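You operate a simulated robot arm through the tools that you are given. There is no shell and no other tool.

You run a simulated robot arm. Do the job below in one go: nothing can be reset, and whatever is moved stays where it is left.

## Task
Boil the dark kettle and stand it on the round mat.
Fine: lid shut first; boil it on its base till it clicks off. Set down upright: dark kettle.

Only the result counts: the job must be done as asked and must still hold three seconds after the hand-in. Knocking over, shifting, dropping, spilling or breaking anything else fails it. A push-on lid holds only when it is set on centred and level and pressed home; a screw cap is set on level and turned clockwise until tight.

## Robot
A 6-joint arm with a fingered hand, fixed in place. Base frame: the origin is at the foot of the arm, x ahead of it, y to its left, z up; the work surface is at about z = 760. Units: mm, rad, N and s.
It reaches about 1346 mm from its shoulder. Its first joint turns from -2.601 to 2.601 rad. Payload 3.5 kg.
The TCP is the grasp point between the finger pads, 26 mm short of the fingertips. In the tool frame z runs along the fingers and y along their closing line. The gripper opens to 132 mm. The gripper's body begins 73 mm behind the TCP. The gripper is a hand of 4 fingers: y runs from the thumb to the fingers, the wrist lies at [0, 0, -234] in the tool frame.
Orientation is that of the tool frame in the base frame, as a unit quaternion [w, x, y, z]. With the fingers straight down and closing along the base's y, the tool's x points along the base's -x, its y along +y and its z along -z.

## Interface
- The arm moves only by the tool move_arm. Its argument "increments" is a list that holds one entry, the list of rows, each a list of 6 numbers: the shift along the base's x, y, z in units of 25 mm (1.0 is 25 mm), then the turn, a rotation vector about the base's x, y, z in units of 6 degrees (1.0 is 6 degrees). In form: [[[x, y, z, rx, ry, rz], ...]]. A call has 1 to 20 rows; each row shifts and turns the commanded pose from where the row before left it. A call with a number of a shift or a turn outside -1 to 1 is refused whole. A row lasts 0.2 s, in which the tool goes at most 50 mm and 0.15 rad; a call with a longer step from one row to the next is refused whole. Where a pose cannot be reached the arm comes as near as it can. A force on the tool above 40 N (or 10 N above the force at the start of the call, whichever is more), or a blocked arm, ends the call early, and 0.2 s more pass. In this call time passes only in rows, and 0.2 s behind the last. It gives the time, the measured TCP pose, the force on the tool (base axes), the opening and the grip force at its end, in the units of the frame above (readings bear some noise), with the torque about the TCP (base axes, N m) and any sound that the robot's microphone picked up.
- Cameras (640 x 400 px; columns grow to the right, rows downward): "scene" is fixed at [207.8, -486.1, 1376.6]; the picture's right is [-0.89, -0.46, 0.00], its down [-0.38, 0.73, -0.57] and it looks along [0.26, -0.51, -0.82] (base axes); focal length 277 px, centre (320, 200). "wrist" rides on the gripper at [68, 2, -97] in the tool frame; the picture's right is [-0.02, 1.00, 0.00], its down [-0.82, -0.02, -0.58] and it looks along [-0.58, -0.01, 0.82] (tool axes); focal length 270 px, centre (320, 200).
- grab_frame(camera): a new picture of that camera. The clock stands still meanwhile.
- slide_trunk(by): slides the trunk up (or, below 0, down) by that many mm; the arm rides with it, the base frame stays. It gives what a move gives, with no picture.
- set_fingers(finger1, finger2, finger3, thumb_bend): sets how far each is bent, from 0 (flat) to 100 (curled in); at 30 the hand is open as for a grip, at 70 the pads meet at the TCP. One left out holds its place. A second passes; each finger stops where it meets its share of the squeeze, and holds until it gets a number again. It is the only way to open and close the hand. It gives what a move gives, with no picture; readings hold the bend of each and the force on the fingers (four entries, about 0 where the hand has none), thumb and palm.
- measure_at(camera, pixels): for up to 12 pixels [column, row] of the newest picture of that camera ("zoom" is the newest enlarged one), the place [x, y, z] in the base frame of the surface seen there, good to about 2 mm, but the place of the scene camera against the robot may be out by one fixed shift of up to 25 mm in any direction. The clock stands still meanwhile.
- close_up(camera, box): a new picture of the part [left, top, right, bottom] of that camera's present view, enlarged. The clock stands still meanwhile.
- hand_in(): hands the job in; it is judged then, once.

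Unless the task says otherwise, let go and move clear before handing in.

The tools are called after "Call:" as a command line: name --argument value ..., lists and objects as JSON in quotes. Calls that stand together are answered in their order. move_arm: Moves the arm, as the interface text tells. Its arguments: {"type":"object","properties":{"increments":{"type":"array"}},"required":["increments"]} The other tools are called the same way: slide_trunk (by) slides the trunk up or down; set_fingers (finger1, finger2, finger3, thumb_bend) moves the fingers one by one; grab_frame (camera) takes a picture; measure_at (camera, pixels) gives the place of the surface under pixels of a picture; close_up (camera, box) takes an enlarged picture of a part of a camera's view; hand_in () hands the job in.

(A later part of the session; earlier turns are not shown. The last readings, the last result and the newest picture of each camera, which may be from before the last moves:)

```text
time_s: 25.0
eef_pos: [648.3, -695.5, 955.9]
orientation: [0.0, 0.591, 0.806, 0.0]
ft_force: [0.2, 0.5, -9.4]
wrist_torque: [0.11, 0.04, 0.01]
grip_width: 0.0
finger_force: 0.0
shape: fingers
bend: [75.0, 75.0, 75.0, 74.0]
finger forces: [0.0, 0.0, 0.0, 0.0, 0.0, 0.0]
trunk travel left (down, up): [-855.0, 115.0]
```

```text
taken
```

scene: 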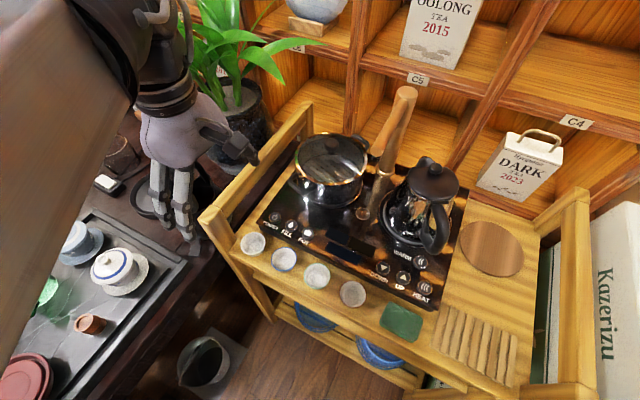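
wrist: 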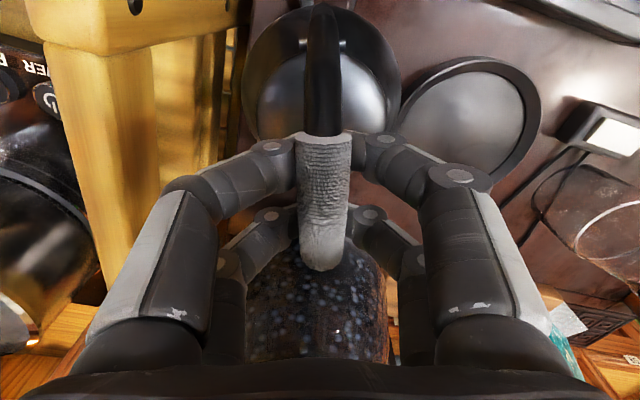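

The digits closed to bend 75 beneath the bar (pads meeting, grip force 0, −9.4 N on z), so the bar is hooked in a closed cage rather than pinched. I'll lift a few mm and check how it carries.

Call:
slide_trunk --by 6

Call:
slide_trunk --by 10

Call:
grab_frame --camera "wrist"

Call:
close_up --camera "scene" --box '[100, 100, 240, 260]'

```text
time_s: 25.5
eef_pos: [648.6, -695.9, 961.1]
orientation: [-0.001, 0.591, 0.806, 0.001]
ft_force: [-0.2, 0.4, -10.2]
wrist_torque: [0.01, 0.03, 0.0]
grip_width: 0.0
finger_force: 0.1
shape: fingers
bend: [75.0, 75.0, 75.0, 75.0]
finger forces: [0.0, 0.0, 0.1, 0.1, 0.1, 0.0]
trunk travel left (down, up): [-861.0, 109.0]
```

```text
time_s: 26.1
eef_pos: [650.2, -696.9, 971.6]
orientation: [0.0, 0.591, 0.806, 0.0]
ft_force: [-0.6, 0.1, -11.6]
wrist_torque: [-0.02, 0.0, 0.01]
grip_width: 0.0
finger_force: 0.0
shape: fingers
bend: [75.0, 75.0, 75.0, 75.0]
finger forces: [0.0, 0.0, 0.1, 0.0, 0.0, 0.1]
trunk travel left (down, up): [-871.0, 99.0]
```

```text
taken
```

wrist: 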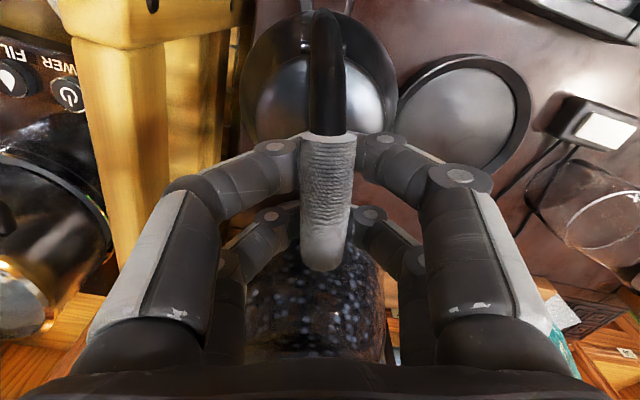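

```text
2.50 times, centred on (170, 180) of scene
```

zoom: 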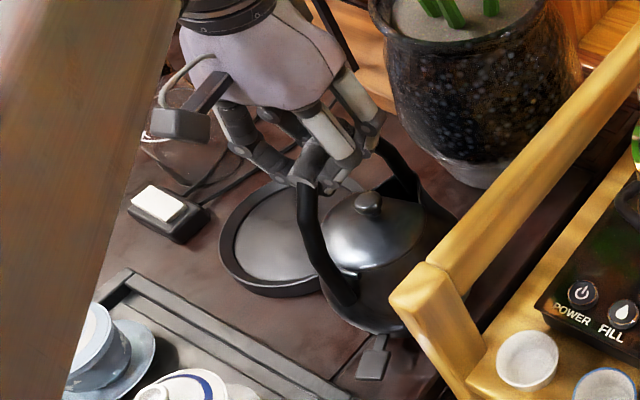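

The kettle hangs level with ~11 N and near-zero torque, and the scene shows its lid shut with the knob at zoom (368,203). I'll raise it 22 mm more and measure its outline to get its axis relative to the hand.

Call:
slide_trunk --by 22

Call:
close_up --camera "wrist" --box '[220, 0, 420, 180]'

Call:
close_up --camera "scene" --box '[100, 100, 240, 260]'

Call:
measure_at --camera "zoom" --pixels '[[368, 195], [375, 335], [400, 330], [425, 300], [440, 270], [340, 305], [330, 280], [445, 235], [380, 250], [350, 240], [400, 240], [380, 345]]'

```text
time_s: 26.8
eef_pos: [647.8, -697.0, 993.9]
orientation: [0.0, 0.592, 0.806, 0.001]
ft_force: [0.5, 0.8, -11.1]
wrist_torque: [-0.03, -0.01, -0.02]
grip_width: 0.2
finger_force: 0.0
shape: fingers
bend: [75.0, 75.0, 75.0, 75.0]
finger forces: [0.0, 0.1, 0.1, 0.1, 0.0, 0.1]
trunk travel left (down, up): [-893.0, 77.0]
```

```text
2.22 times, centred on (320, 90) of wrist
```

zoom: 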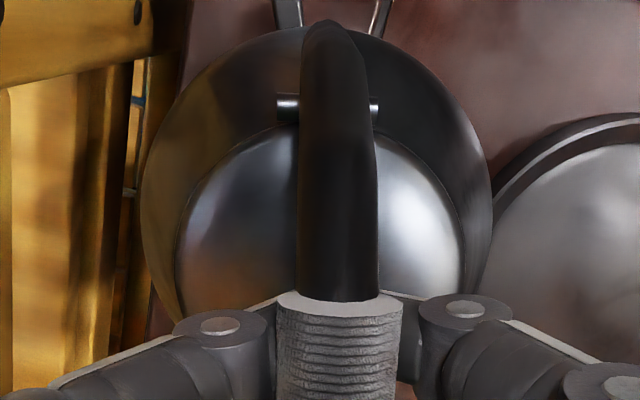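

```text
2.50 times, centred on (170, 180) of scene
```

zoom: 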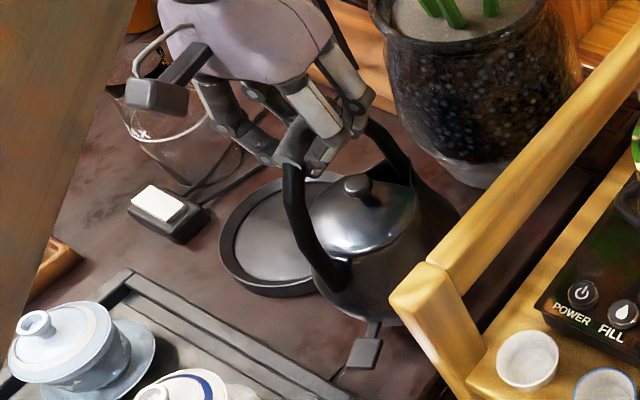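

```text
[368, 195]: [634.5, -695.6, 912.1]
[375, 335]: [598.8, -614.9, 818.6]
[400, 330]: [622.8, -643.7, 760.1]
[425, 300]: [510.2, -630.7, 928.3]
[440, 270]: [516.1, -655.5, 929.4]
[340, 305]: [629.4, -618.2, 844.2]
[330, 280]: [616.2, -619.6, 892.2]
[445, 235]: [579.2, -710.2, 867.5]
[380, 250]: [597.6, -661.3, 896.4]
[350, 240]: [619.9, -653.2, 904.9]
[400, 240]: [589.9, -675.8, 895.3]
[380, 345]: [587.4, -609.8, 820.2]
```

Force stays near 11 N. To find the axis precisely I'll measure outline points in a new wrist zoom: body edges, lid edges and hinge pin.

Call:
close_up --camera "wrist" --box '[220, 0, 420, 180]'

Call:
measure_at --camera "zoom" --pixels '[[150, 180], [485, 180], [165, 130], [465, 130], [200, 85], [430, 80], [185, 230], [458, 230], [282, 105], [377, 105], [338, 150], [340, 350]]'

```text
2.22 times, centred on (320, 90) of wrist
```

zoom: 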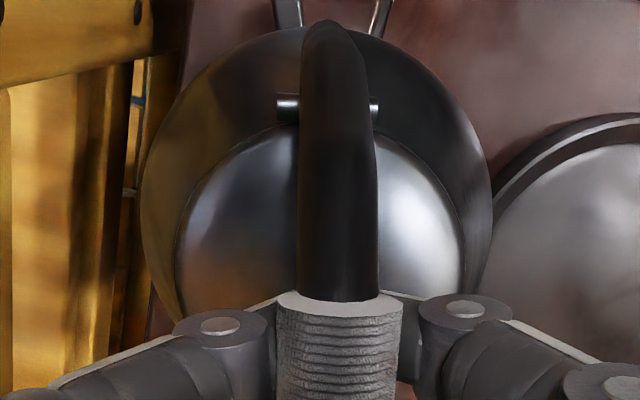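

```text
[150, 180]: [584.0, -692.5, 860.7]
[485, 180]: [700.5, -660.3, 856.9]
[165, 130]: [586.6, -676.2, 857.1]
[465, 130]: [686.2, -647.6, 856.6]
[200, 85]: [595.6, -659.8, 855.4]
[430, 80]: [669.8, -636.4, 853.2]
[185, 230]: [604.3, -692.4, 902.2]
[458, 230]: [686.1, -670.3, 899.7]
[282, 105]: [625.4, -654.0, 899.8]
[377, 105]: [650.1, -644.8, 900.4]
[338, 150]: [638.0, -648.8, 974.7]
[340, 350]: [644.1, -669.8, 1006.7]
```

The body outline is symmetric about the hand: the kettle axis is within 1 mm of the TCP. I'll carry it +156.5 mm in x and −3.5 mm in y to the base's centre, staying at this height.

Call:
move_arm --increments '[[[0.3, -0.01, 0, 0, 0, 0], [0.6, -0.01, 0, 0, 0, 0], [0.7, -0.02, 0, 0, 0, 0], [0.7, -0.02, 0, 0, 0, 0], [0.7, -0.02, 0, 0, 0, 0], [0.7, -0.02, 0, 0, 0, 0], [0.7, -0.02, 0, 0, 0, 0], [0.7, -0.02, 0, 0, 0, 0], [0.7, -0.01, 0, 0, 0, 0], [0.46, -0.01, 0, 0, 0, 0], [0, 0, 0, 0, 0, 0], [0, 0, 0, 0, 0, 0]]]'

Call:
close_up --camera "wrist" --box '[220, 0, 420, 180]'

Call:
close_up --camera "scene" --box '[60, 80, 220, 260]'

```text
time_s: 29.4
eef_pos: [805.3, -701.0, 993.7]
orientation: [0.0, 0.592, 0.806, 0.0]
ft_force: [-0.2, 0.8, -10.4]
wrist_torque: [0.06, 0.01, -0.01]
grip_width: 0.0
finger_force: 0.0
shape: fingers
bend: [76.0, 76.0, 76.0, 75.0]
finger forces: [0.0, 0.1, 0.0, 0.0, 0.1, 0.0]
trunk travel left (down, up): [-893.0, 77.0]
```

```text
2.22 times, centred on (320, 90) of wrist
```

zoom: 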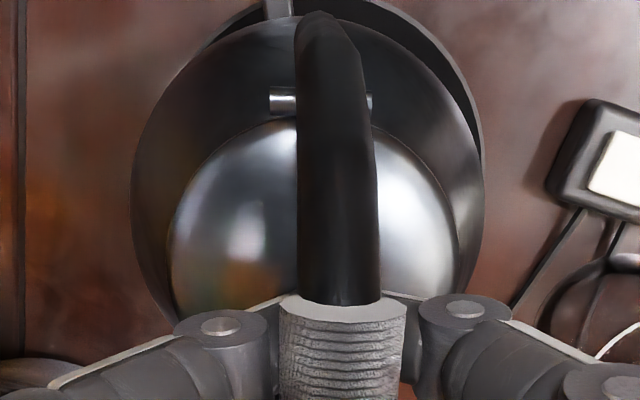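

```text
2.22 times, centred on (140, 170) of scene
```

zoom: 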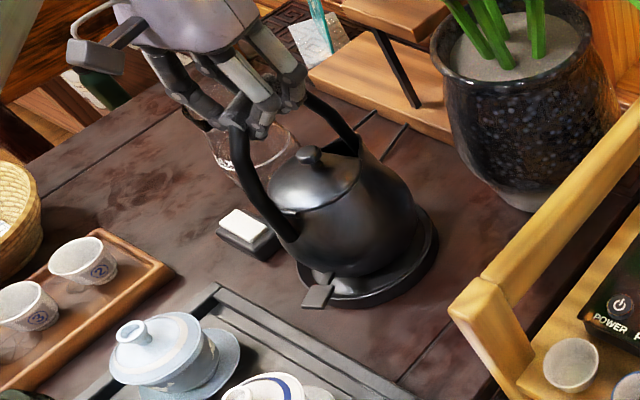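

The kettle is over the base; the outline moved slightly left in the zoom (132–485), so I'll re-measure it to check tilt and centring.

Call:
close_up --camera "wrist" --box '[220, 0, 420, 180]'

Call:
measure_at --camera "zoom" --pixels '[[142, 170], [475, 170], [157, 120], [455, 120], [200, 75], [420, 70], [180, 230], [450, 230], [278, 100], [370, 100], [480, 100], [340, 350]]'

```text
2.22 times, centred on (320, 90) of wrist
```

zoom: 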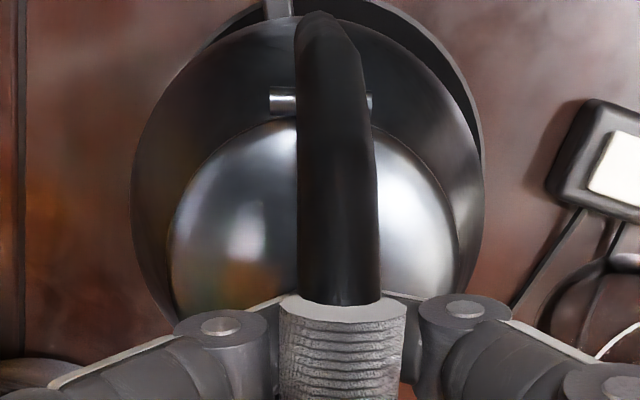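

```text
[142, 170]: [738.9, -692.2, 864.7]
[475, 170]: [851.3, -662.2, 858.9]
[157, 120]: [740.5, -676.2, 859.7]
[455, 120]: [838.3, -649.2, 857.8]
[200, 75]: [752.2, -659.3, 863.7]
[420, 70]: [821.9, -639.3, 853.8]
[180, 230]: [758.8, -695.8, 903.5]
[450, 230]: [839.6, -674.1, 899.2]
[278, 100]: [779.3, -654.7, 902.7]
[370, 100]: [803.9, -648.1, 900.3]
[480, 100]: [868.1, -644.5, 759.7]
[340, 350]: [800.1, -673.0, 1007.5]
```

There's only a degree or so of tilt from swinging, which should settle on contact. I'll lower 12 mm and look at how the foot lines up with the ring.

Call:
slide_trunk --by -12

Call:
close_up --camera "scene" --box '[110, 110, 190, 220]'

Call:
close_up --camera "wrist" --box '[220, 0, 420, 180]'

```text
time_s: 30.0
eef_pos: [804.9, -701.1, 981.4]
orientation: [0.0, 0.592, 0.806, 0.0]
ft_force: [0.4, -1.0, -9.5]
wrist_torque: [-0.08, -0.01, 0.02]
grip_width: 0.1
finger_force: 6.8
shape: fingers
bend: [76.0, 76.0, 76.0, 76.0]
finger forces: [6.9, 0.0, 0.1, 0.0, 7.8, 0.0]
trunk travel left (down, up): [-881.0, 89.0]
```

```text
3.64 times, centred on (150, 165) of scene
```

zoom: 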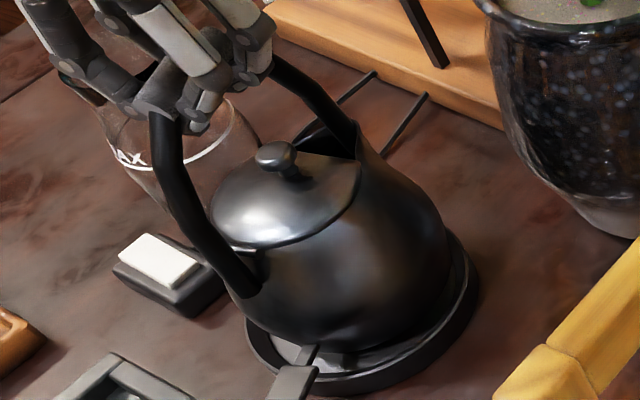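

```text
2.22 times, centred on (320, 90) of wrist
```

zoom: 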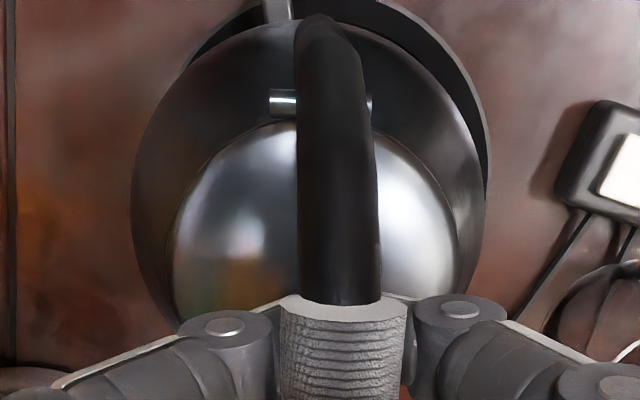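

From the wrist the ring shows more on the right side (to column 488) than the left. I'll measure ring and body points in this same view to compare their centres directly.

Call:
measure_at --camera "zoom" --pixels '[[486, 160], [478, 115], [460, 80], [435, 45], [405, 17], [376, 4], [240, 10], [212, 32], [190, 58], [484, 140], [225, 18], [484, 185]]'

Call:
measure_at --camera "zoom" --pixels '[[142, 170], [475, 170], [142, 220], [476, 220], [157, 120], [457, 120], [180, 85], [437, 85], [215, 55], [400, 50], [178, 240], [452, 240]]'

```text
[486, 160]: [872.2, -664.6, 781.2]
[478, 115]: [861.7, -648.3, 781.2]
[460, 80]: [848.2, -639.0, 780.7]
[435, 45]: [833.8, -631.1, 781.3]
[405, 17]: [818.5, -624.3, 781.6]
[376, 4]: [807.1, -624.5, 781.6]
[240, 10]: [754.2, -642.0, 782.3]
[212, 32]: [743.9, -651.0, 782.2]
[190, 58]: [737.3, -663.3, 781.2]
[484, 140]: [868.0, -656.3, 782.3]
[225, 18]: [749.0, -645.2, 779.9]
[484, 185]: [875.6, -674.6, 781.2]
```

```text
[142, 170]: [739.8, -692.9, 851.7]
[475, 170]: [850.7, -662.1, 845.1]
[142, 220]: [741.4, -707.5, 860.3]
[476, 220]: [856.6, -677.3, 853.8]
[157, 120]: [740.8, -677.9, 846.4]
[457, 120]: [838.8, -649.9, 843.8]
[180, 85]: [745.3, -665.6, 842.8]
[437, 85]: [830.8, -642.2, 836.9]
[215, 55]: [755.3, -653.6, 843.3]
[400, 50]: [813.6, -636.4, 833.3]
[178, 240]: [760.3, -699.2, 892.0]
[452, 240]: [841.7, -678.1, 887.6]
```

The ring centre confirms as (804.3,-701), while the kettle is tilted about 3° about the bar (left side 6 mm higher). I'll rotate the hand 3° about the bar to level it and re-measure.

Call:
move_arm --increments '[[[0, 0, 0, 0.075, -0.24, 0], [0, 0, 0, 0.075, -0.24, 0], [0, 0, 0, 0, 0, 0]]]'

Call:
close_up --camera "wrist" --box '[220, 0, 420, 180]'

Call:
measure_at --camera "zoom" --pixels '[[145, 170], [475, 170], [145, 220], [476, 220], [160, 120], [457, 120], [178, 240], [452, 240], [215, 190], [430, 180], [278, 103], [370, 103]]'

```text
time_s: 30.8
eef_pos: [804.1, -700.1, 982.4]
orientation: [0.015, 0.591, 0.806, 0.022]
ft_force: [-0.4, -0.7, -7.6]
wrist_torque: [0.1, 0.08, 0.01]
grip_width: 0.2
finger_force: 0.2
shape: fingers
bend: [76.0, 76.0, 76.0, 76.0]
finger forces: [0.1, 0.0, 0.1, 0.0, 0.0, 0.0]
trunk travel left (down, up): [-881.0, 89.0]
```

```text
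2.22 times, centred on (320, 90) of wrist
```

zoom: 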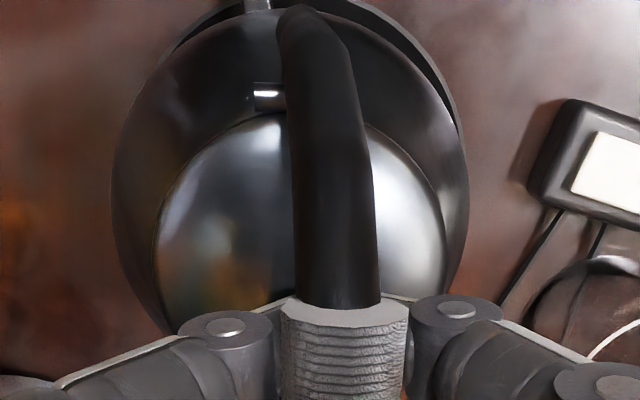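

```text
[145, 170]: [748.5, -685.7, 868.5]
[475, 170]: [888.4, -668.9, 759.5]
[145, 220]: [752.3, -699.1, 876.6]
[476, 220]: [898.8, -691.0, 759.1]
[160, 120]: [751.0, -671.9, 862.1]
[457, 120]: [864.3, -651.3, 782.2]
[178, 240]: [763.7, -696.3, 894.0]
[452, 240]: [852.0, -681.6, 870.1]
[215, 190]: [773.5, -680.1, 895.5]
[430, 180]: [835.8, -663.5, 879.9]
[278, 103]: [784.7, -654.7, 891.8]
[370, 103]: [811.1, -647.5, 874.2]
```

The view shifted with the hand and the load dropped to 7.6 N, so something may already be touching. I'll measure symmetric lid-rim points and check the scene.

Call:
measure_at --camera "zoom" --pixels '[[166, 230], [436, 230], [180, 190], [425, 190], [125, 190], [458, 190], [125, 150], [450, 150], [150, 100], [425, 95], [175, 70], [400, 60]]'

Call:
close_up --camera "scene" --box '[110, 110, 190, 220]'

```text
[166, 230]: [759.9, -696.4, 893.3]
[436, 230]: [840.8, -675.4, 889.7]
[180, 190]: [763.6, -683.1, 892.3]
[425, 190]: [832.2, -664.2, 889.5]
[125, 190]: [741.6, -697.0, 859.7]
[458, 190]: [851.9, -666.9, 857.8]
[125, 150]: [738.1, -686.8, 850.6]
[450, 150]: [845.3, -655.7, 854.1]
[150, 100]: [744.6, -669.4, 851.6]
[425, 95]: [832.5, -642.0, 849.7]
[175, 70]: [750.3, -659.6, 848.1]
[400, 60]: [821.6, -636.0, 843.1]
```

```text
3.64 times, centred on (150, 165) of scene
```

zoom: 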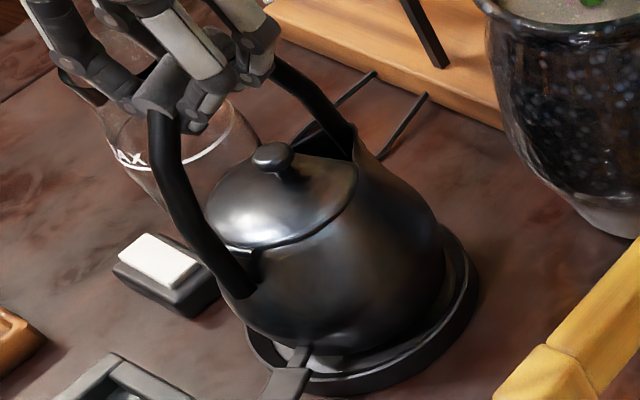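

Tilt is down to about 2.3° and the body centre is within ~2 mm of the ring centre, so contact will level it. I'll lower in small steps, watching the force.

Call:
slide_trunk --by -4

Call:
slide_trunk --by -4

Call:
close_up --camera "scene" --box '[110, 110, 190, 220]'

Call:
close_up --camera "wrist" --box '[220, 0, 420, 180]'

```text
time_s: 31.3
eef_pos: [804.9, -700.0, 978.1]
orientation: [0.015, 0.591, 0.806, 0.021]
ft_force: [0.8, 0.6, -12.8]
wrist_torque: [-0.04, -0.03, -0.02]
grip_width: 0.2
finger_force: 7.1
shape: fingers
bend: [76.0, 76.0, 76.0, 76.0]
finger forces: [6.9, 0.0, 0.1, 0.0, 6.8, 0.0]
trunk travel left (down, up): [-877.0, 93.0]
```

```text
time_s: 31.8
eef_pos: [805.1, -700.8, 972.8]
orientation: [0.016, 0.591, 0.806, 0.022]
ft_force: [1.1, 0.1, -1.6]
wrist_torque: [-0.15, 0.0, 0.03]
grip_width: 0.1
finger_force: 7.5
shape: fingers
bend: [75.0, 76.0, 76.0, 76.0]
finger forces: [7.6, 0.0, 0.0, 0.0, 7.5, 0.1]
trunk travel left (down, up): [-873.0, 97.0]
```

```text
3.64 times, centred on (150, 165) of scene
```

zoom: 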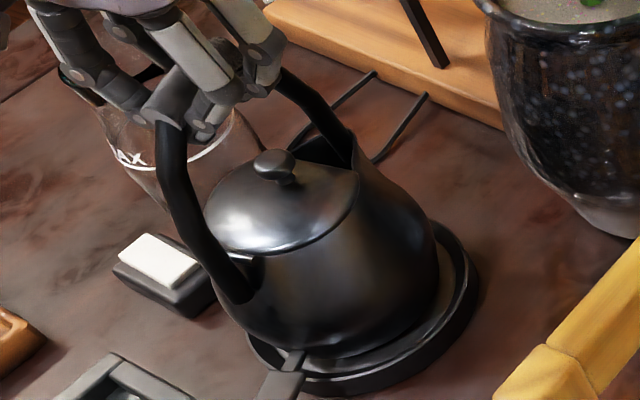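

```text
2.22 times, centred on (320, 90) of wrist
```

zoom: 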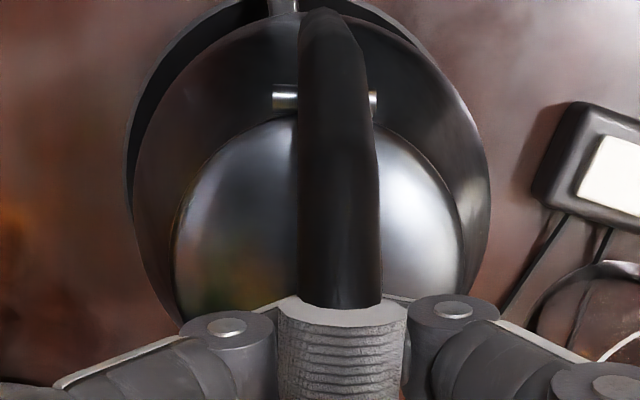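

The load has dropped to 1.6 N, so the kettle is touching the base; the ring now shows on its left. I'll measure tilt and centring again.

Call:
measure_at --camera "zoom" --pixels '[[180, 230], [455, 230], [200, 185], [435, 185], [145, 190], [480, 190], [150, 150], [470, 150], [175, 100], [450, 95], [200, 70], [420, 60]]'

Call:
measure_at --camera "zoom" --pixels '[[131, 180], [133, 140], [145, 100], [165, 65], [190, 38], [225, 12], [400, 18], [380, 8], [138, 150], [150, 110], [175, 70], [210, 38]]'

```text
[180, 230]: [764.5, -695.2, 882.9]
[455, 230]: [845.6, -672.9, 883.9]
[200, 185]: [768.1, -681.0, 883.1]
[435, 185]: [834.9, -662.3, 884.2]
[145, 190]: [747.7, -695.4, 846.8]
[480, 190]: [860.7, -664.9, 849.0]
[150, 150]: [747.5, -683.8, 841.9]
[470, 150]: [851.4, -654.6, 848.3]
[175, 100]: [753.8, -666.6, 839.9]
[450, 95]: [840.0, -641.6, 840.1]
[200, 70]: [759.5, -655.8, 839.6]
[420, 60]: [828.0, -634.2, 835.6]
```

```text
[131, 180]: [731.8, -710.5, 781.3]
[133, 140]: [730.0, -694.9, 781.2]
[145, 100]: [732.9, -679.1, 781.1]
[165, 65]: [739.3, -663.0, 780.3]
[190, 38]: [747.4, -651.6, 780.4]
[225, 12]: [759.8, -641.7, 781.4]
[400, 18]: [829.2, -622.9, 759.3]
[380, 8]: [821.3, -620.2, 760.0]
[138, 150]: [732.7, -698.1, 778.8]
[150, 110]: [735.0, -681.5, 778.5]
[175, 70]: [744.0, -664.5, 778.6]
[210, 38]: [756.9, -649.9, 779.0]
```

The kettle is upright now (lid level at 883–884) but its axis sits about 5 mm toward +x of the ring centre. I'll lift slightly, undo the hand's tilt, shift back 5 mm and set it down again.

Call:
slide_trunk --by 7

Call:
move_arm --increments '[[[-0.06, -0.02, 0, -0.075, 0.24, 0], [-0.06, -0.02, 0, -0.075, 0.24, 0], [0, 0, 0, 0, 0, 0]]]'

Call:
close_up --camera "wrist" --box '[220, 0, 420, 180]'

Call:
measure_at --camera "zoom" --pixels '[[180, 230], [455, 230], [200, 185], [435, 185], [145, 190], [480, 190], [150, 150], [470, 150], [175, 100], [450, 95], [200, 70], [420, 60]]'

```text
time_s: 32.4
eef_pos: [803.9, -701.3, 980.1]
orientation: [0.014, 0.591, 0.806, 0.022]
ft_force: [0.3, -0.2, 0.4]
wrist_torque: [0.04, 0.02, 0.02]
grip_width: 0.1
finger_force: 7.8
shape: fingers
bend: [75.0, 76.0, 76.0, 76.0]
finger forces: [8.6, 0.1, 0.0, 0.0, 8.1, 0.0]
trunk travel left (down, up): [-880.0, 90.0]
```

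```text
time_s: 33.2
eef_pos: [802.7, -701.5, 979.5]
orientation: [-0.002, 0.591, 0.807, -0.001]
ft_force: [0.0, 1.2, 0.3]
wrist_torque: [0.04, 0.02, 0.03]
grip_width: 0.0
finger_force: 8.8
shape: fingers
bend: [76.0, 76.0, 76.0, 76.0]
finger forces: [8.7, 0.0, 0.0, 0.0, 8.3, 0.0]
trunk travel left (down, up): [-880.0, 90.0]
```

```text
2.22 times, centred on (320, 90) of wrist
```

zoom: 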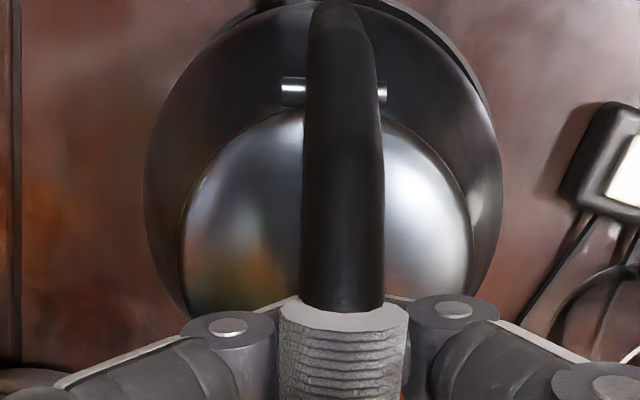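

```text
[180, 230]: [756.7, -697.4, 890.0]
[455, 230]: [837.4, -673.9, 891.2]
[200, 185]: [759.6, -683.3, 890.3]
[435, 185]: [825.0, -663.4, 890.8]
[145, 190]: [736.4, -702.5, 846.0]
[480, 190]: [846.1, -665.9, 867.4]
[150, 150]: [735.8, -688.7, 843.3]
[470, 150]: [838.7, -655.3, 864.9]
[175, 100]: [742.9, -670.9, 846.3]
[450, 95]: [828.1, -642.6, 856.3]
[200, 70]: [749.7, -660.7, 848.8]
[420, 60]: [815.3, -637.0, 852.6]
```

The kettle rose level with the hand (lid 890–891). I'll measure points placed symmetrically on its outline to get the axis.

Call:
measure_at --camera "zoom" --pixels '[[155, 190], [490, 190], [165, 130], [480, 130], [195, 80], [450, 80], [193, 240], [465, 240], [213, 180], [445, 180], [283, 92], [387, 92]]'

Call:
measure_at --camera "zoom" --pixels '[[494, 120], [485, 95], [470, 65], [455, 40], [435, 20], [420, 8], [245, 8], [225, 20], [210, 35], [340, 150], [340, 350]]'

```text
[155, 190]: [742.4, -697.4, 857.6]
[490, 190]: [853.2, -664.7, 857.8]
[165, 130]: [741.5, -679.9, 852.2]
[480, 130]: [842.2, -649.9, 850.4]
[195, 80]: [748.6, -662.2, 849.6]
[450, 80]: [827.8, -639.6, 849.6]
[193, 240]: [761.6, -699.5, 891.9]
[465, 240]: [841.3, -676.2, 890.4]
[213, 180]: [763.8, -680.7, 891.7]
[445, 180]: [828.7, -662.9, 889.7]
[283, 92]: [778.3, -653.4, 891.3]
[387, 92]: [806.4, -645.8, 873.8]
```

```text
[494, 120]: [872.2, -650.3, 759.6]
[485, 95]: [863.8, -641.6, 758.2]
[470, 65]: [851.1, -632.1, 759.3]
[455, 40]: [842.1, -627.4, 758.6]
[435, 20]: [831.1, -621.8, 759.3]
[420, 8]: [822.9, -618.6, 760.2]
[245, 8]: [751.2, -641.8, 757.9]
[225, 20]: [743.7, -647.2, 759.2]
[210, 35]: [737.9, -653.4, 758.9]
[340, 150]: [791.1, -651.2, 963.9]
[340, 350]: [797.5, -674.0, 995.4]
```

The kettle is level within 1.5° and its axis is at about (803,-698). I'll shift (+1,-2) mm to the ring centre and lower onto the base.

Call:
move_arm --increments '[[[0.04, -0.09, 0, 0, 0, 0], [0, 0, 0, 0, 0, 0]]]'

Call:
slide_trunk --by -5

Call:
slide_trunk --by -3

Call:
close_up --camera "scene" --box '[110, 110, 190, 220]'

Call:
close_up --camera "wrist" --box '[220, 0, 420, 180]'

Call:
measure_at --camera "zoom" --pixels '[[193, 240], [465, 240], [213, 180], [440, 180], [283, 92]]'

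```text
time_s: 33.8
eef_pos: [803.0, -704.0, 980.1]
orientation: [0.0, 0.591, 0.807, 0.0]
ft_force: [0.3, 0.1, 0.5]
wrist_torque: [-0.03, 0.02, 0.02]
grip_width: 0.0
finger_force: 9.3
shape: fingers
bend: [76.0, 76.0, 77.0, 76.0]
finger forces: [9.2, 0.0, 0.0, 0.1, 8.5, 0.1]
trunk travel left (down, up): [-880.0, 90.0]
```

```text
time_s: 34.3
eef_pos: [802.4, -704.7, 976.7]
orientation: [-0.002, 0.592, 0.806, 0.001]
ft_force: [0.2, 0.6, -0.4]
wrist_torque: [0.03, 0.0, -0.03]
grip_width: 0.0
finger_force: 8.8
shape: fingers
bend: [76.0, 76.0, 76.0, 76.0]
finger forces: [9.2, 0.0, 0.0, 0.0, 8.3, 0.1]
trunk travel left (down, up): [-875.0, 95.0]
```

```text
time_s: 34.9
eef_pos: [803.9, -704.3, 972.7]
orientation: [0.0, 0.591, 0.807, 0.0]
ft_force: [0.7, -0.6, -0.5]
wrist_torque: [-0.07, -0.03, 0.01]
grip_width: 0.0
finger_force: 8.9
shape: fingers
bend: [76.0, 76.0, 77.0, 76.0]
finger forces: [9.7, 0.0, 0.0, 0.0, 8.8, 0.1]
trunk travel left (down, up): [-872.0, 98.0]
```

```text
3.64 times, centred on (150, 165) of scene
```

zoom: 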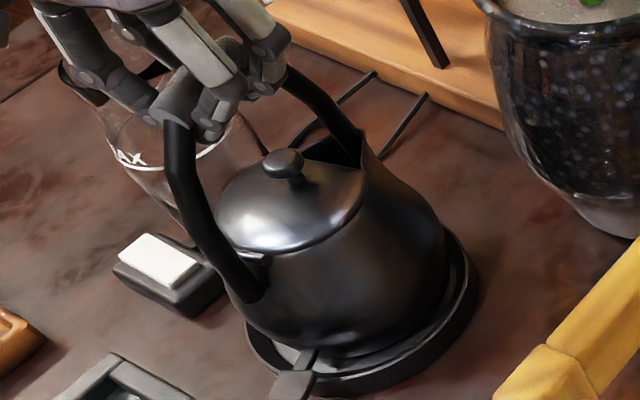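

```text
2.22 times, centred on (320, 90) of wrist
```

zoom: 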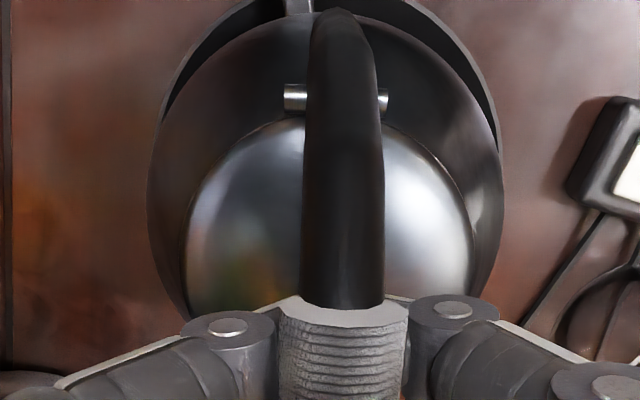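

```text
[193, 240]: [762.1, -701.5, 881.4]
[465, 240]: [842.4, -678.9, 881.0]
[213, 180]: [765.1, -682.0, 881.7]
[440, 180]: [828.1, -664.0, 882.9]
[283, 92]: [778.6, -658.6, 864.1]
```

The lid is level at 881–883, i.e. 14.5 mm above its table height, which matches the base floor at 774, and the ring shows evenly either side. I'll lower 2 mm more to confirm that it rests.

Call:
slide_trunk --by -2

Call:
close_up --camera "wrist" --box '[220, 0, 420, 180]'

Call:
measure_at --camera "zoom" --pixels '[[193, 240], [465, 240], [213, 180], [440, 180], [340, 350]]'

```text
time_s: 35.4
eef_pos: [803.2, -704.0, 971.8]
orientation: [0.0, 0.591, 0.807, 0.0]
ft_force: [-1.7, 1.2, -6.8]
wrist_torque: [0.06, 0.04, 0.01]
grip_width: 0.0
finger_force: 0.0
shape: fingers
bend: [76.0, 76.0, 77.0, 76.0]
finger forces: [0.0, 0.1, 0.0, 0.0, 0.1, 0.1]
trunk travel left (down, up): [-870.0, 100.0]
```

```text
2.22 times, centred on (320, 90) of wrist
```

zoom: 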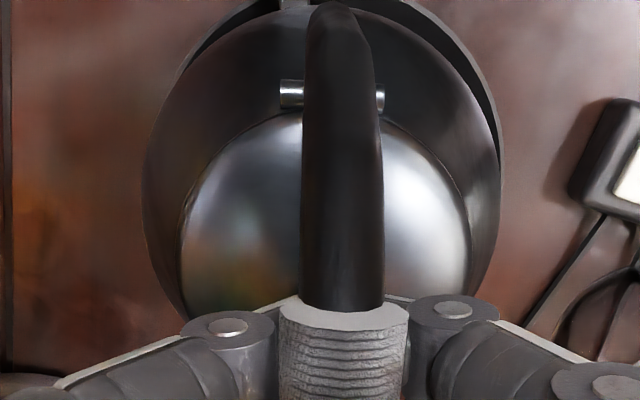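

```text
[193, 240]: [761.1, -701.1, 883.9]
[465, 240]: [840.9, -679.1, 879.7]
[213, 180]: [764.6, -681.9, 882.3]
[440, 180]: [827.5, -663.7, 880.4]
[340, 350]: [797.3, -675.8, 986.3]
```

It still hangs (−6.8 N, slight tilt), so it isn't fully seated yet. I'll keep lowering in 2 mm steps.

Call:
slide_trunk --by -2

Call:
slide_trunk --by -2

Call:
slide_trunk --by -2

Call:
close_up --camera "wrist" --box '[220, 0, 420, 180]'

Call:
measure_at --camera "zoom" --pixels '[[193, 240], [465, 240], [213, 180], [440, 180], [340, 350]]'

Call:
close_up --camera "scene" --box '[110, 110, 190, 220]'

```text
time_s: 35.9
eef_pos: [802.2, -704.1, 969.9]
orientation: [0.001, 0.591, 0.807, 0.0]
ft_force: [-2.4, 1.2, -2.8]
wrist_torque: [0.03, 0.01, 0.01]
grip_width: 0.0
finger_force: 0.0
shape: fingers
bend: [76.0, 77.0, 77.0, 76.0]
finger forces: [0.0, 0.0, 0.1, 0.0, 0.1, 0.1]
trunk travel left (down, up): [-868.0, 102.0]
```

```text
time_s: 36.4
eef_pos: [801.3, -702.7, 967.7]
orientation: [0.0, 0.592, 0.806, 0.0]
ft_force: [-2.8, 1.1, -1.9]
wrist_torque: [0.02, -0.02, -0.01]
grip_width: 0.1
finger_force: 0.1
shape: fingers
bend: [76.0, 77.0, 77.0, 76.0]
finger forces: [0.0, 0.0, 0.0, 0.0, 0.1, 0.1]
trunk travel left (down, up): [-866.0, 104.0]
```

```text
time_s: 36.9
eef_pos: [803.2, -702.9, 965.9]
orientation: [0.001, 0.591, 0.806, -0.001]
ft_force: [-0.6, 0.4, -0.8]
wrist_torque: [0.01, 0.03, -0.03]
grip_width: 0.0
finger_force: 0.0
shape: fingers
bend: [76.0, 77.0, 77.0, 76.0]
finger forces: [0.0, 0.0, 0.1, 0.1, 0.1, 0.0]
trunk travel left (down, up): [-864.0, 106.0]
```

```text
2.22 times, centred on (320, 90) of wrist
```

zoom: 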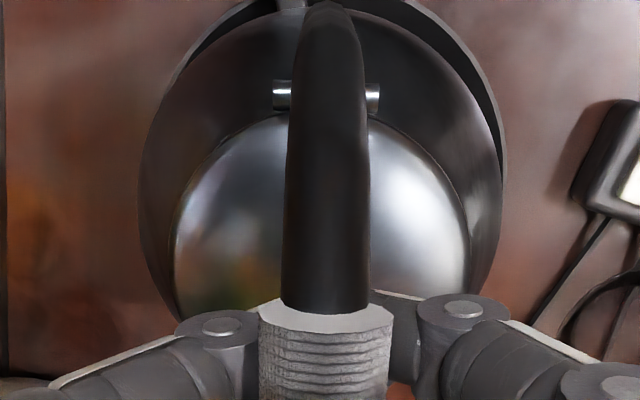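

```text
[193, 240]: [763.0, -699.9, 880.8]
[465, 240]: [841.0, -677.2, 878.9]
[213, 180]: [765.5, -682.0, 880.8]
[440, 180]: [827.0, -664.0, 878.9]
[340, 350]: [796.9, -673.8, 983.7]
```

```text
3.64 times, centred on (150, 165) of scene
```

zoom: 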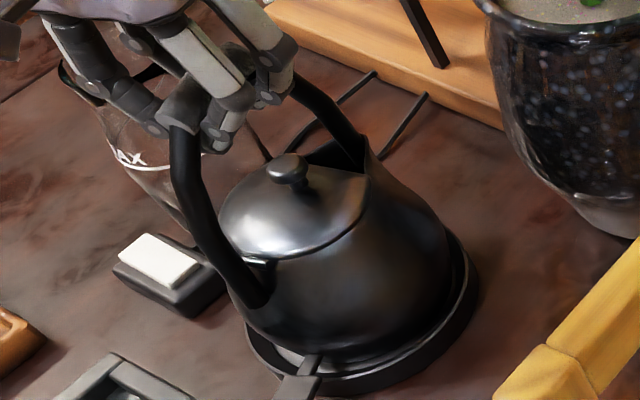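

The load is gone (−0.8 N), the bar has loosened in the cage, and the lid is level at ~880, so the kettle is seated on the base. I'll open the hand and rise, then look.

Call:
set_fingers --finger1 50 --finger2 50 --finger3 50 --thumb_bend 50

Call:
slide_trunk --by 80

Call:
grab_frame --camera "wrist"

Call:
close_up --camera "scene" --box '[90, 100, 190, 220]'

```text
time_s: 37.9
eef_pos: [802.0, -703.8, 965.9]
orientation: [0.0, 0.591, 0.807, 0.0]
ft_force: [1.3, -0.7, 0.4]
wrist_torque: [-0.01, -0.02, 0.02]
grip_width: 65.2
finger_force: 0.0
shape: fingers
bend: [50.0, 50.0, 50.0, 50.0]
finger forces: [0.0, 0.0, 0.1, 0.1, 0.0, 0.1]
trunk travel left (down, up): [-864.0, 106.0]
```

```text
time_s: 39.1
eef_pos: [802.9, -702.4, 1046.3]
orientation: [0.0, 0.592, 0.806, 0.0]
ft_force: [1.4, 0.1, 0.0]
wrist_torque: [0.03, 0.0, 0.02]
grip_width: 65.3
finger_force: 0.0
shape: fingers
bend: [50.0, 50.0, 50.0, 50.0]
finger forces: [0.0, 0.0, 0.0, 0.1, 0.1, 0.0]
trunk travel left (down, up): [-944.0, 26.0]
```

```text
taken
```

wrist: 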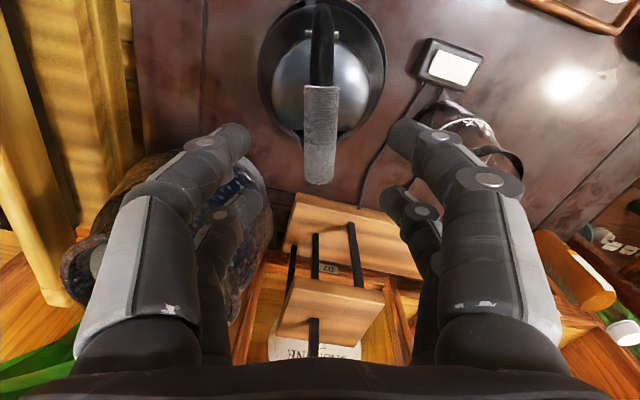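

```text
3.33 times, centred on (140, 160) of scene
```

zoom: 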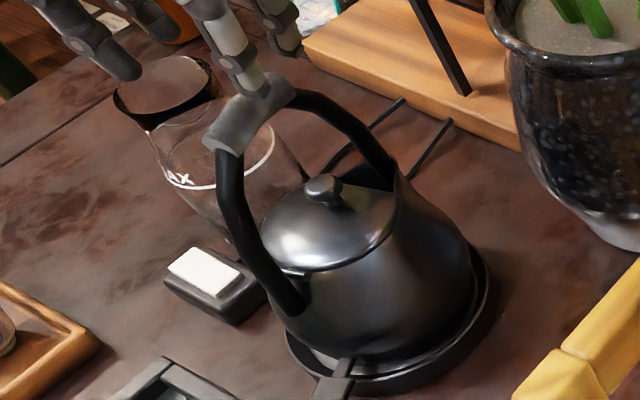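

The kettle stands upright on its base with the lid shut. Next I'll zoom in on the rocker switch (450,65) and the lever to see their states.

Call:
close_up --camera "wrist" --box '[400, 25, 500, 110]'

Call:
measure_at --camera "zoom" --pixels '[[240, 170], [290, 190], [340, 210], [400, 230], [450, 250], [330, 150], [320, 260], [180, 180], [470, 290], [230, 240], [460, 190]]'

Call:
close_up --camera "scene" --box '[85, 160, 135, 205]'

Call:
close_up --camera "scene" --box '[120, 185, 190, 240]'

```text
4.71 times, centred on (450, 68) of wrist
```

zoom: 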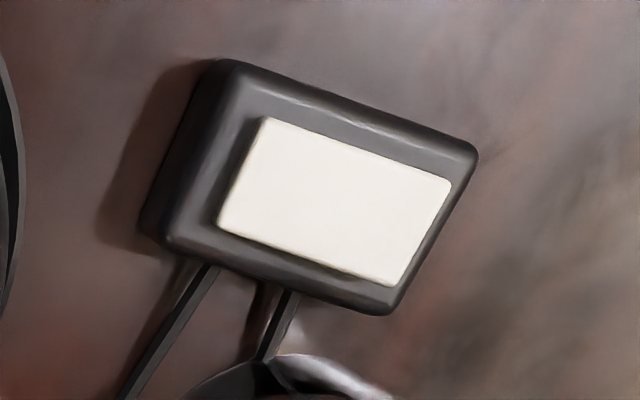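

```text
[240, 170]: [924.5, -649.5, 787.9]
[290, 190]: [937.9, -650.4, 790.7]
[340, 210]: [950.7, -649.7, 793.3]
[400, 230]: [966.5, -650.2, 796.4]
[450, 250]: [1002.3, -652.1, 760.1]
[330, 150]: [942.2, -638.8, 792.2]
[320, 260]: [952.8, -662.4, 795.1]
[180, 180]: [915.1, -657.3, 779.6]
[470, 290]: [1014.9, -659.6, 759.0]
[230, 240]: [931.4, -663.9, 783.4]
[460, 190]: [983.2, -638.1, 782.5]
```

```text
8.89 times, centred on (110, 182) of scene
```

zoom: 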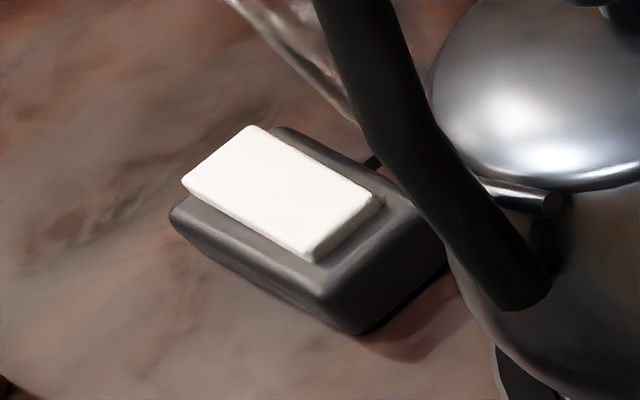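

```text
7.27 times, centred on (155, 212) of scene
```

zoom: 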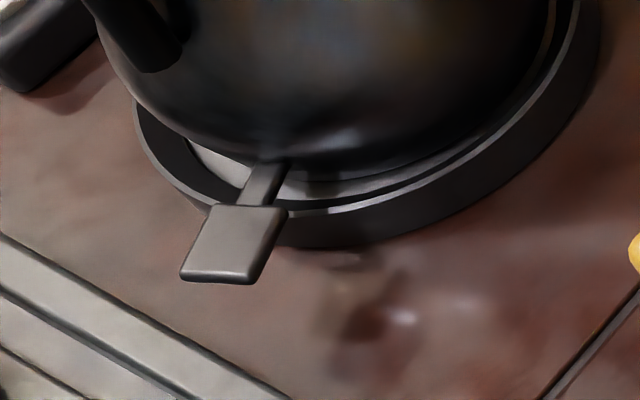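

The rocker's near end is down (z 788 at x 924) and its far end up (z 796 at x 967); the lever's paddle is at scene zoom (235,245). I'll measure the paddle.

Call:
measure_at --camera "zoom" --pixels '[[235, 245], [215, 215], [285, 212], [190, 272], [250, 275], [262, 185], [235, 260], [245, 220]]'

Call:
close_up --camera "wrist" --box '[240, 0, 410, 110]'

```text
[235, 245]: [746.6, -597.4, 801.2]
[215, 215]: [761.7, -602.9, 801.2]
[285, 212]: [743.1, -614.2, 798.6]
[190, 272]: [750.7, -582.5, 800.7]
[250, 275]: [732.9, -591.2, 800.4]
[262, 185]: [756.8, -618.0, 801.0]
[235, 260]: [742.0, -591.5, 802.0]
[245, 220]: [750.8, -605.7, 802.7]
```

```text
3.64 times, centred on (325, 55) of wrist
```

zoom: 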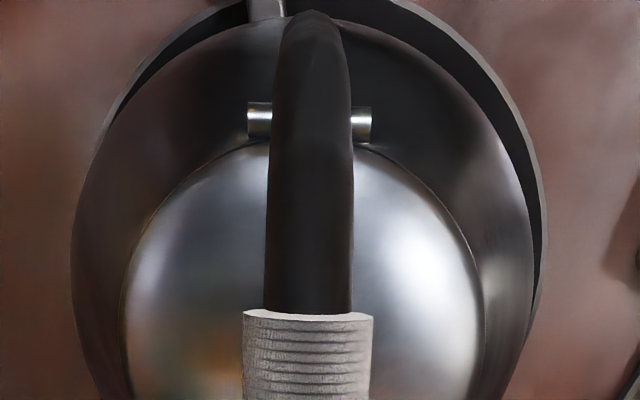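

I need the scene-to-robot shift here, so I'll measure the rocker in the scene view to compare with the wrist values.

Call:
close_up --camera "scene" --box '[85, 160, 135, 205]'

Call:
measure_at --camera "zoom" --pixels '[[283, 192], [190, 183], [250, 130], [315, 245], [373, 195], [220, 155], [345, 222]]'

Call:
close_up --camera "wrist" --box '[400, 25, 500, 110]'

Call:
measure_at --camera "zoom" --pixels '[[335, 200], [270, 125], [225, 228], [445, 185], [390, 280], [415, 235], [247, 177]]'

```text
8.89 times, centred on (110, 182) of scene
```

zoom: 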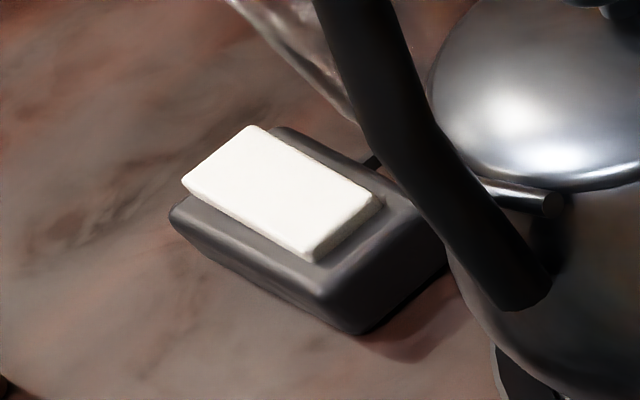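

```text
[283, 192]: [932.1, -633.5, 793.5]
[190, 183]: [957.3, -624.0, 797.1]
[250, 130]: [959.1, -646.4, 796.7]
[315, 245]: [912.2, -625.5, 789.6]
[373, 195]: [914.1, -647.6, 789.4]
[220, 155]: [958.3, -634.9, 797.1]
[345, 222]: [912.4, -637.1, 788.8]
```

```text
4.71 times, centred on (450, 68) of wrist
```

zoom: 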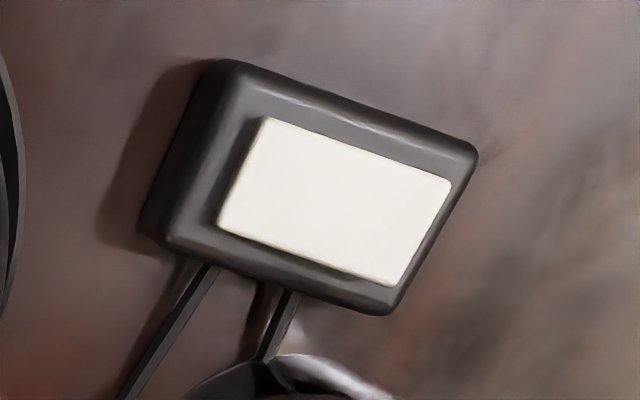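

```text
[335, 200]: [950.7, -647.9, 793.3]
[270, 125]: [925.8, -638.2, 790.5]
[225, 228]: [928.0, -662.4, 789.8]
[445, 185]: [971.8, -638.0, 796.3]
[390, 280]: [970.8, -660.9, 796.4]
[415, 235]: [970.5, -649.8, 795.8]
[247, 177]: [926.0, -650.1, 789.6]
```

The scene frame needs about (+13.5,-14.5,0) to match the robot, so the paddle is near (760,-612,801) and the mat near (5,-911). I'll close the fingers into a blunt tip and place fingers 2/3 over the paddle, with the hand on the far side from the handle arm.

Call:
move_arm --increments '[[[-0.384, 0.876, 0, 0, 0, 0], [-0.384, 0.876, 0, 0, 0, 0], [-0.384, 0.876, 0, 0, 0, 0], [-0.384, 0.876, 0, 0, 0, 0], [-0.384, 0.876, 0, 0, 0, 0], [0, 0, 0, 0, 0, 0]]]'

Call:
set_fingers --finger1 70 --finger2 70 --finger3 70 --thumb_bend 70

Call:
slide_trunk --by -120

Call:
grab_frame --camera "wrist"

Call:
close_up --camera "scene" --box '[60, 100, 200, 260]'

```text
time_s: 40.5
eef_pos: [754.5, -594.2, 1044.5]
orientation: [0.0, 0.591, 0.807, 0.0]
ft_force: [0.6, -0.4, 0.0]
wrist_torque: [0.05, -0.02, -0.02]
grip_width: 65.2
finger_force: 0.0
shape: fingers
bend: [50.0, 50.0, 50.0, 50.0]
finger forces: [0.0, 0.1, 0.0, 0.0, 0.1, 0.0]
trunk travel left (down, up): [-944.0, 26.0]
```

```text
time_s: 41.5
eef_pos: [753.1, -592.6, 1045.3]
orientation: [0.0, 0.591, 0.807, 0.0]
ft_force: [0.2, -0.1, -0.5]
wrist_torque: [0.0, -0.01, 0.0]
grip_width: 1.5
finger_force: 0.0
shape: fingers
bend: [70.0, 70.0, 70.0, 70.0]
finger forces: [0.0, 0.0, 0.0, 0.0, 0.0, 0.0]
trunk travel left (down, up): [-944.0, 26.0]
```

```text
time_s: 43.0
eef_pos: [753.3, -593.5, 925.5]
orientation: [0.0, 0.591, 0.807, 0.001]
ft_force: [-0.7, 0.1, -0.1]
wrist_torque: [0.01, 0.02, 0.04]
grip_width: 1.5
finger_force: 0.0
shape: fingers
bend: [70.0, 70.0, 70.0, 70.0]
finger forces: [0.0, 0.1, 0.0, 0.1, 0.1, 0.0]
trunk travel left (down, up): [-824.0, 146.0]
```

```text
taken
```

wrist: 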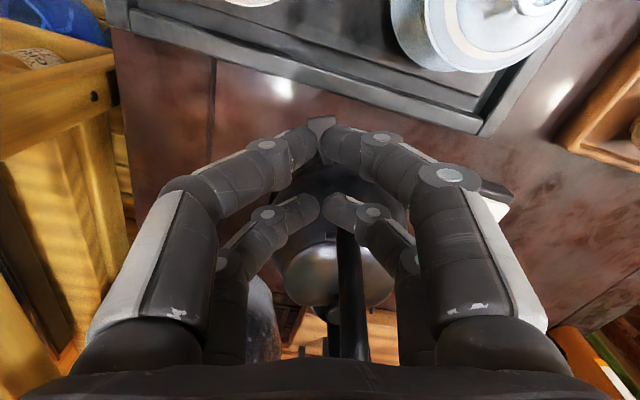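

```text
2.50 times, centred on (130, 180) of scene
```

zoom: 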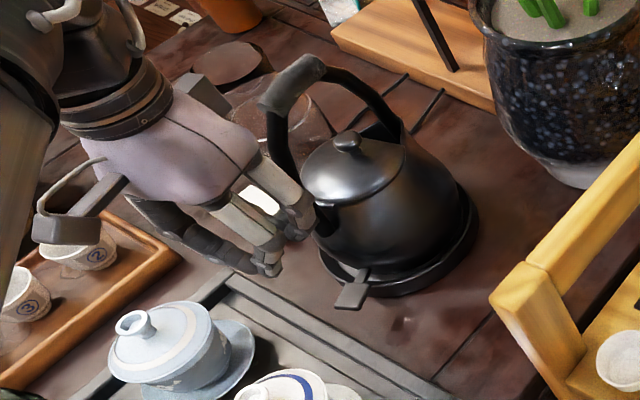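

The paddle shows at wrist (320,122) just beyond the near tips, with the tray edge at row ~100. I'll measure both to align before going down.

Call:
measure_at --camera "wrist" --pixels '[[320, 119], [312, 120], [330, 122], [321, 130], [320, 100], [320, 85], [300, 80], [350, 105], [312, 205], [335, 205], [310, 140], [333, 140]]'

Call:
close_up --camera "wrist" --box '[280, 90, 360, 160]'

```text
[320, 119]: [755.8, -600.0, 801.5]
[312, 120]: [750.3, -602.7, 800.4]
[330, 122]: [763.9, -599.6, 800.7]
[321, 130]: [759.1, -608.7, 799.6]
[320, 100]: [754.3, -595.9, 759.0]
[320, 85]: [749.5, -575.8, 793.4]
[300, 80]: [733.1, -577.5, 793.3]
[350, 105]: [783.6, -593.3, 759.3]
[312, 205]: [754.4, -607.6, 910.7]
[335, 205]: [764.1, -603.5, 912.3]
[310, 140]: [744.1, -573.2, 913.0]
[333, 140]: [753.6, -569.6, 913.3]
```

```text
5.71 times, centred on (320, 125) of wrist
```

zoom: 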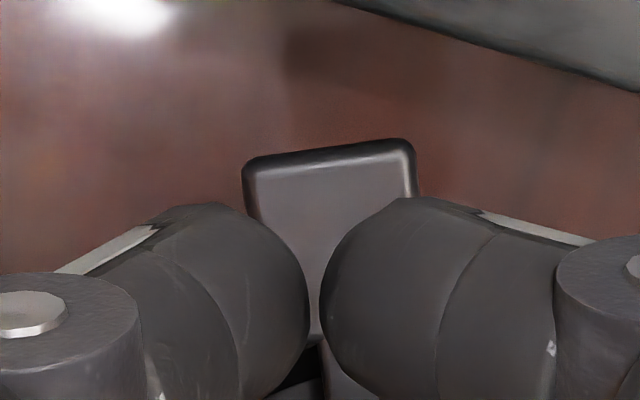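

The paddle is at (758,-610,801), but the tray rim reaches z 793 at y≥-577, right under the finger1/thumb tips. I'll curl finger1 fully up and swing the thumb out, leaving fingers 2 and 3 to press.

Call:
set_fingers --thumb_bend 15

Call:
set_fingers --finger1 100

Call:
grab_frame --camera "wrist"

Call:
close_up --camera "scene" --box '[60, 100, 200, 260]'

```text
time_s: 44.0
eef_pos: [754.5, -593.5, 924.6]
orientation: [0.001, 0.591, 0.806, 0.0]
ft_force: [0.1, 0.5, 0.6]
wrist_torque: [0.02, -0.01, 0.03]
grip_width: 82.9
finger_force: 0.1
shape: fingers
bend: [70.0, 70.0, 70.0, 15.0]
finger forces: [0.1, 0.0, 0.1, 0.1, 0.1, 0.1]
trunk travel left (down, up): [-824.0, 146.0]
```

```text
time_s: 45.0
eef_pos: [754.2, -593.4, 924.8]
orientation: [0.0, 0.592, 0.806, 0.001]
ft_force: [-0.8, -0.1, -0.3]
wrist_torque: [-0.01, -0.01, 0.01]
grip_width: 63.9
finger_force: 0.1
shape: fingers
bend: [100.0, 70.0, 70.0, 15.0]
finger forces: [0.1, 0.1, 0.1, 0.0, 0.0, 0.0]
trunk travel left (down, up): [-824.0, 146.0]
```

```text
taken
```

wrist: 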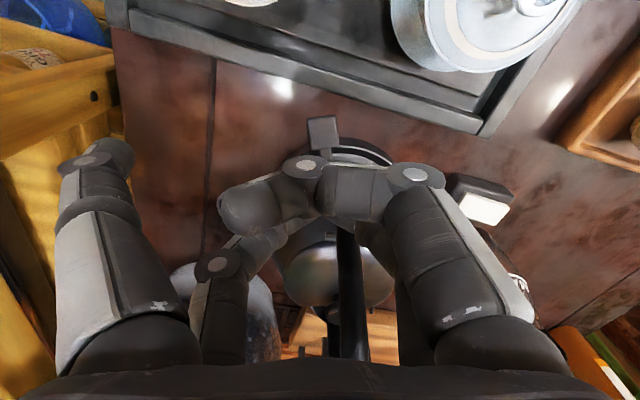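

```text
2.50 times, centred on (130, 180) of scene
```

zoom: 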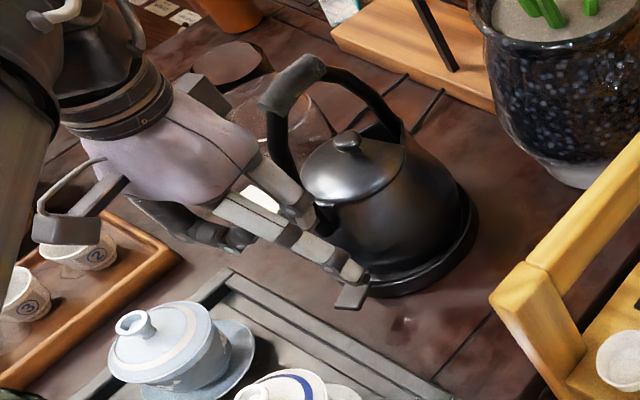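

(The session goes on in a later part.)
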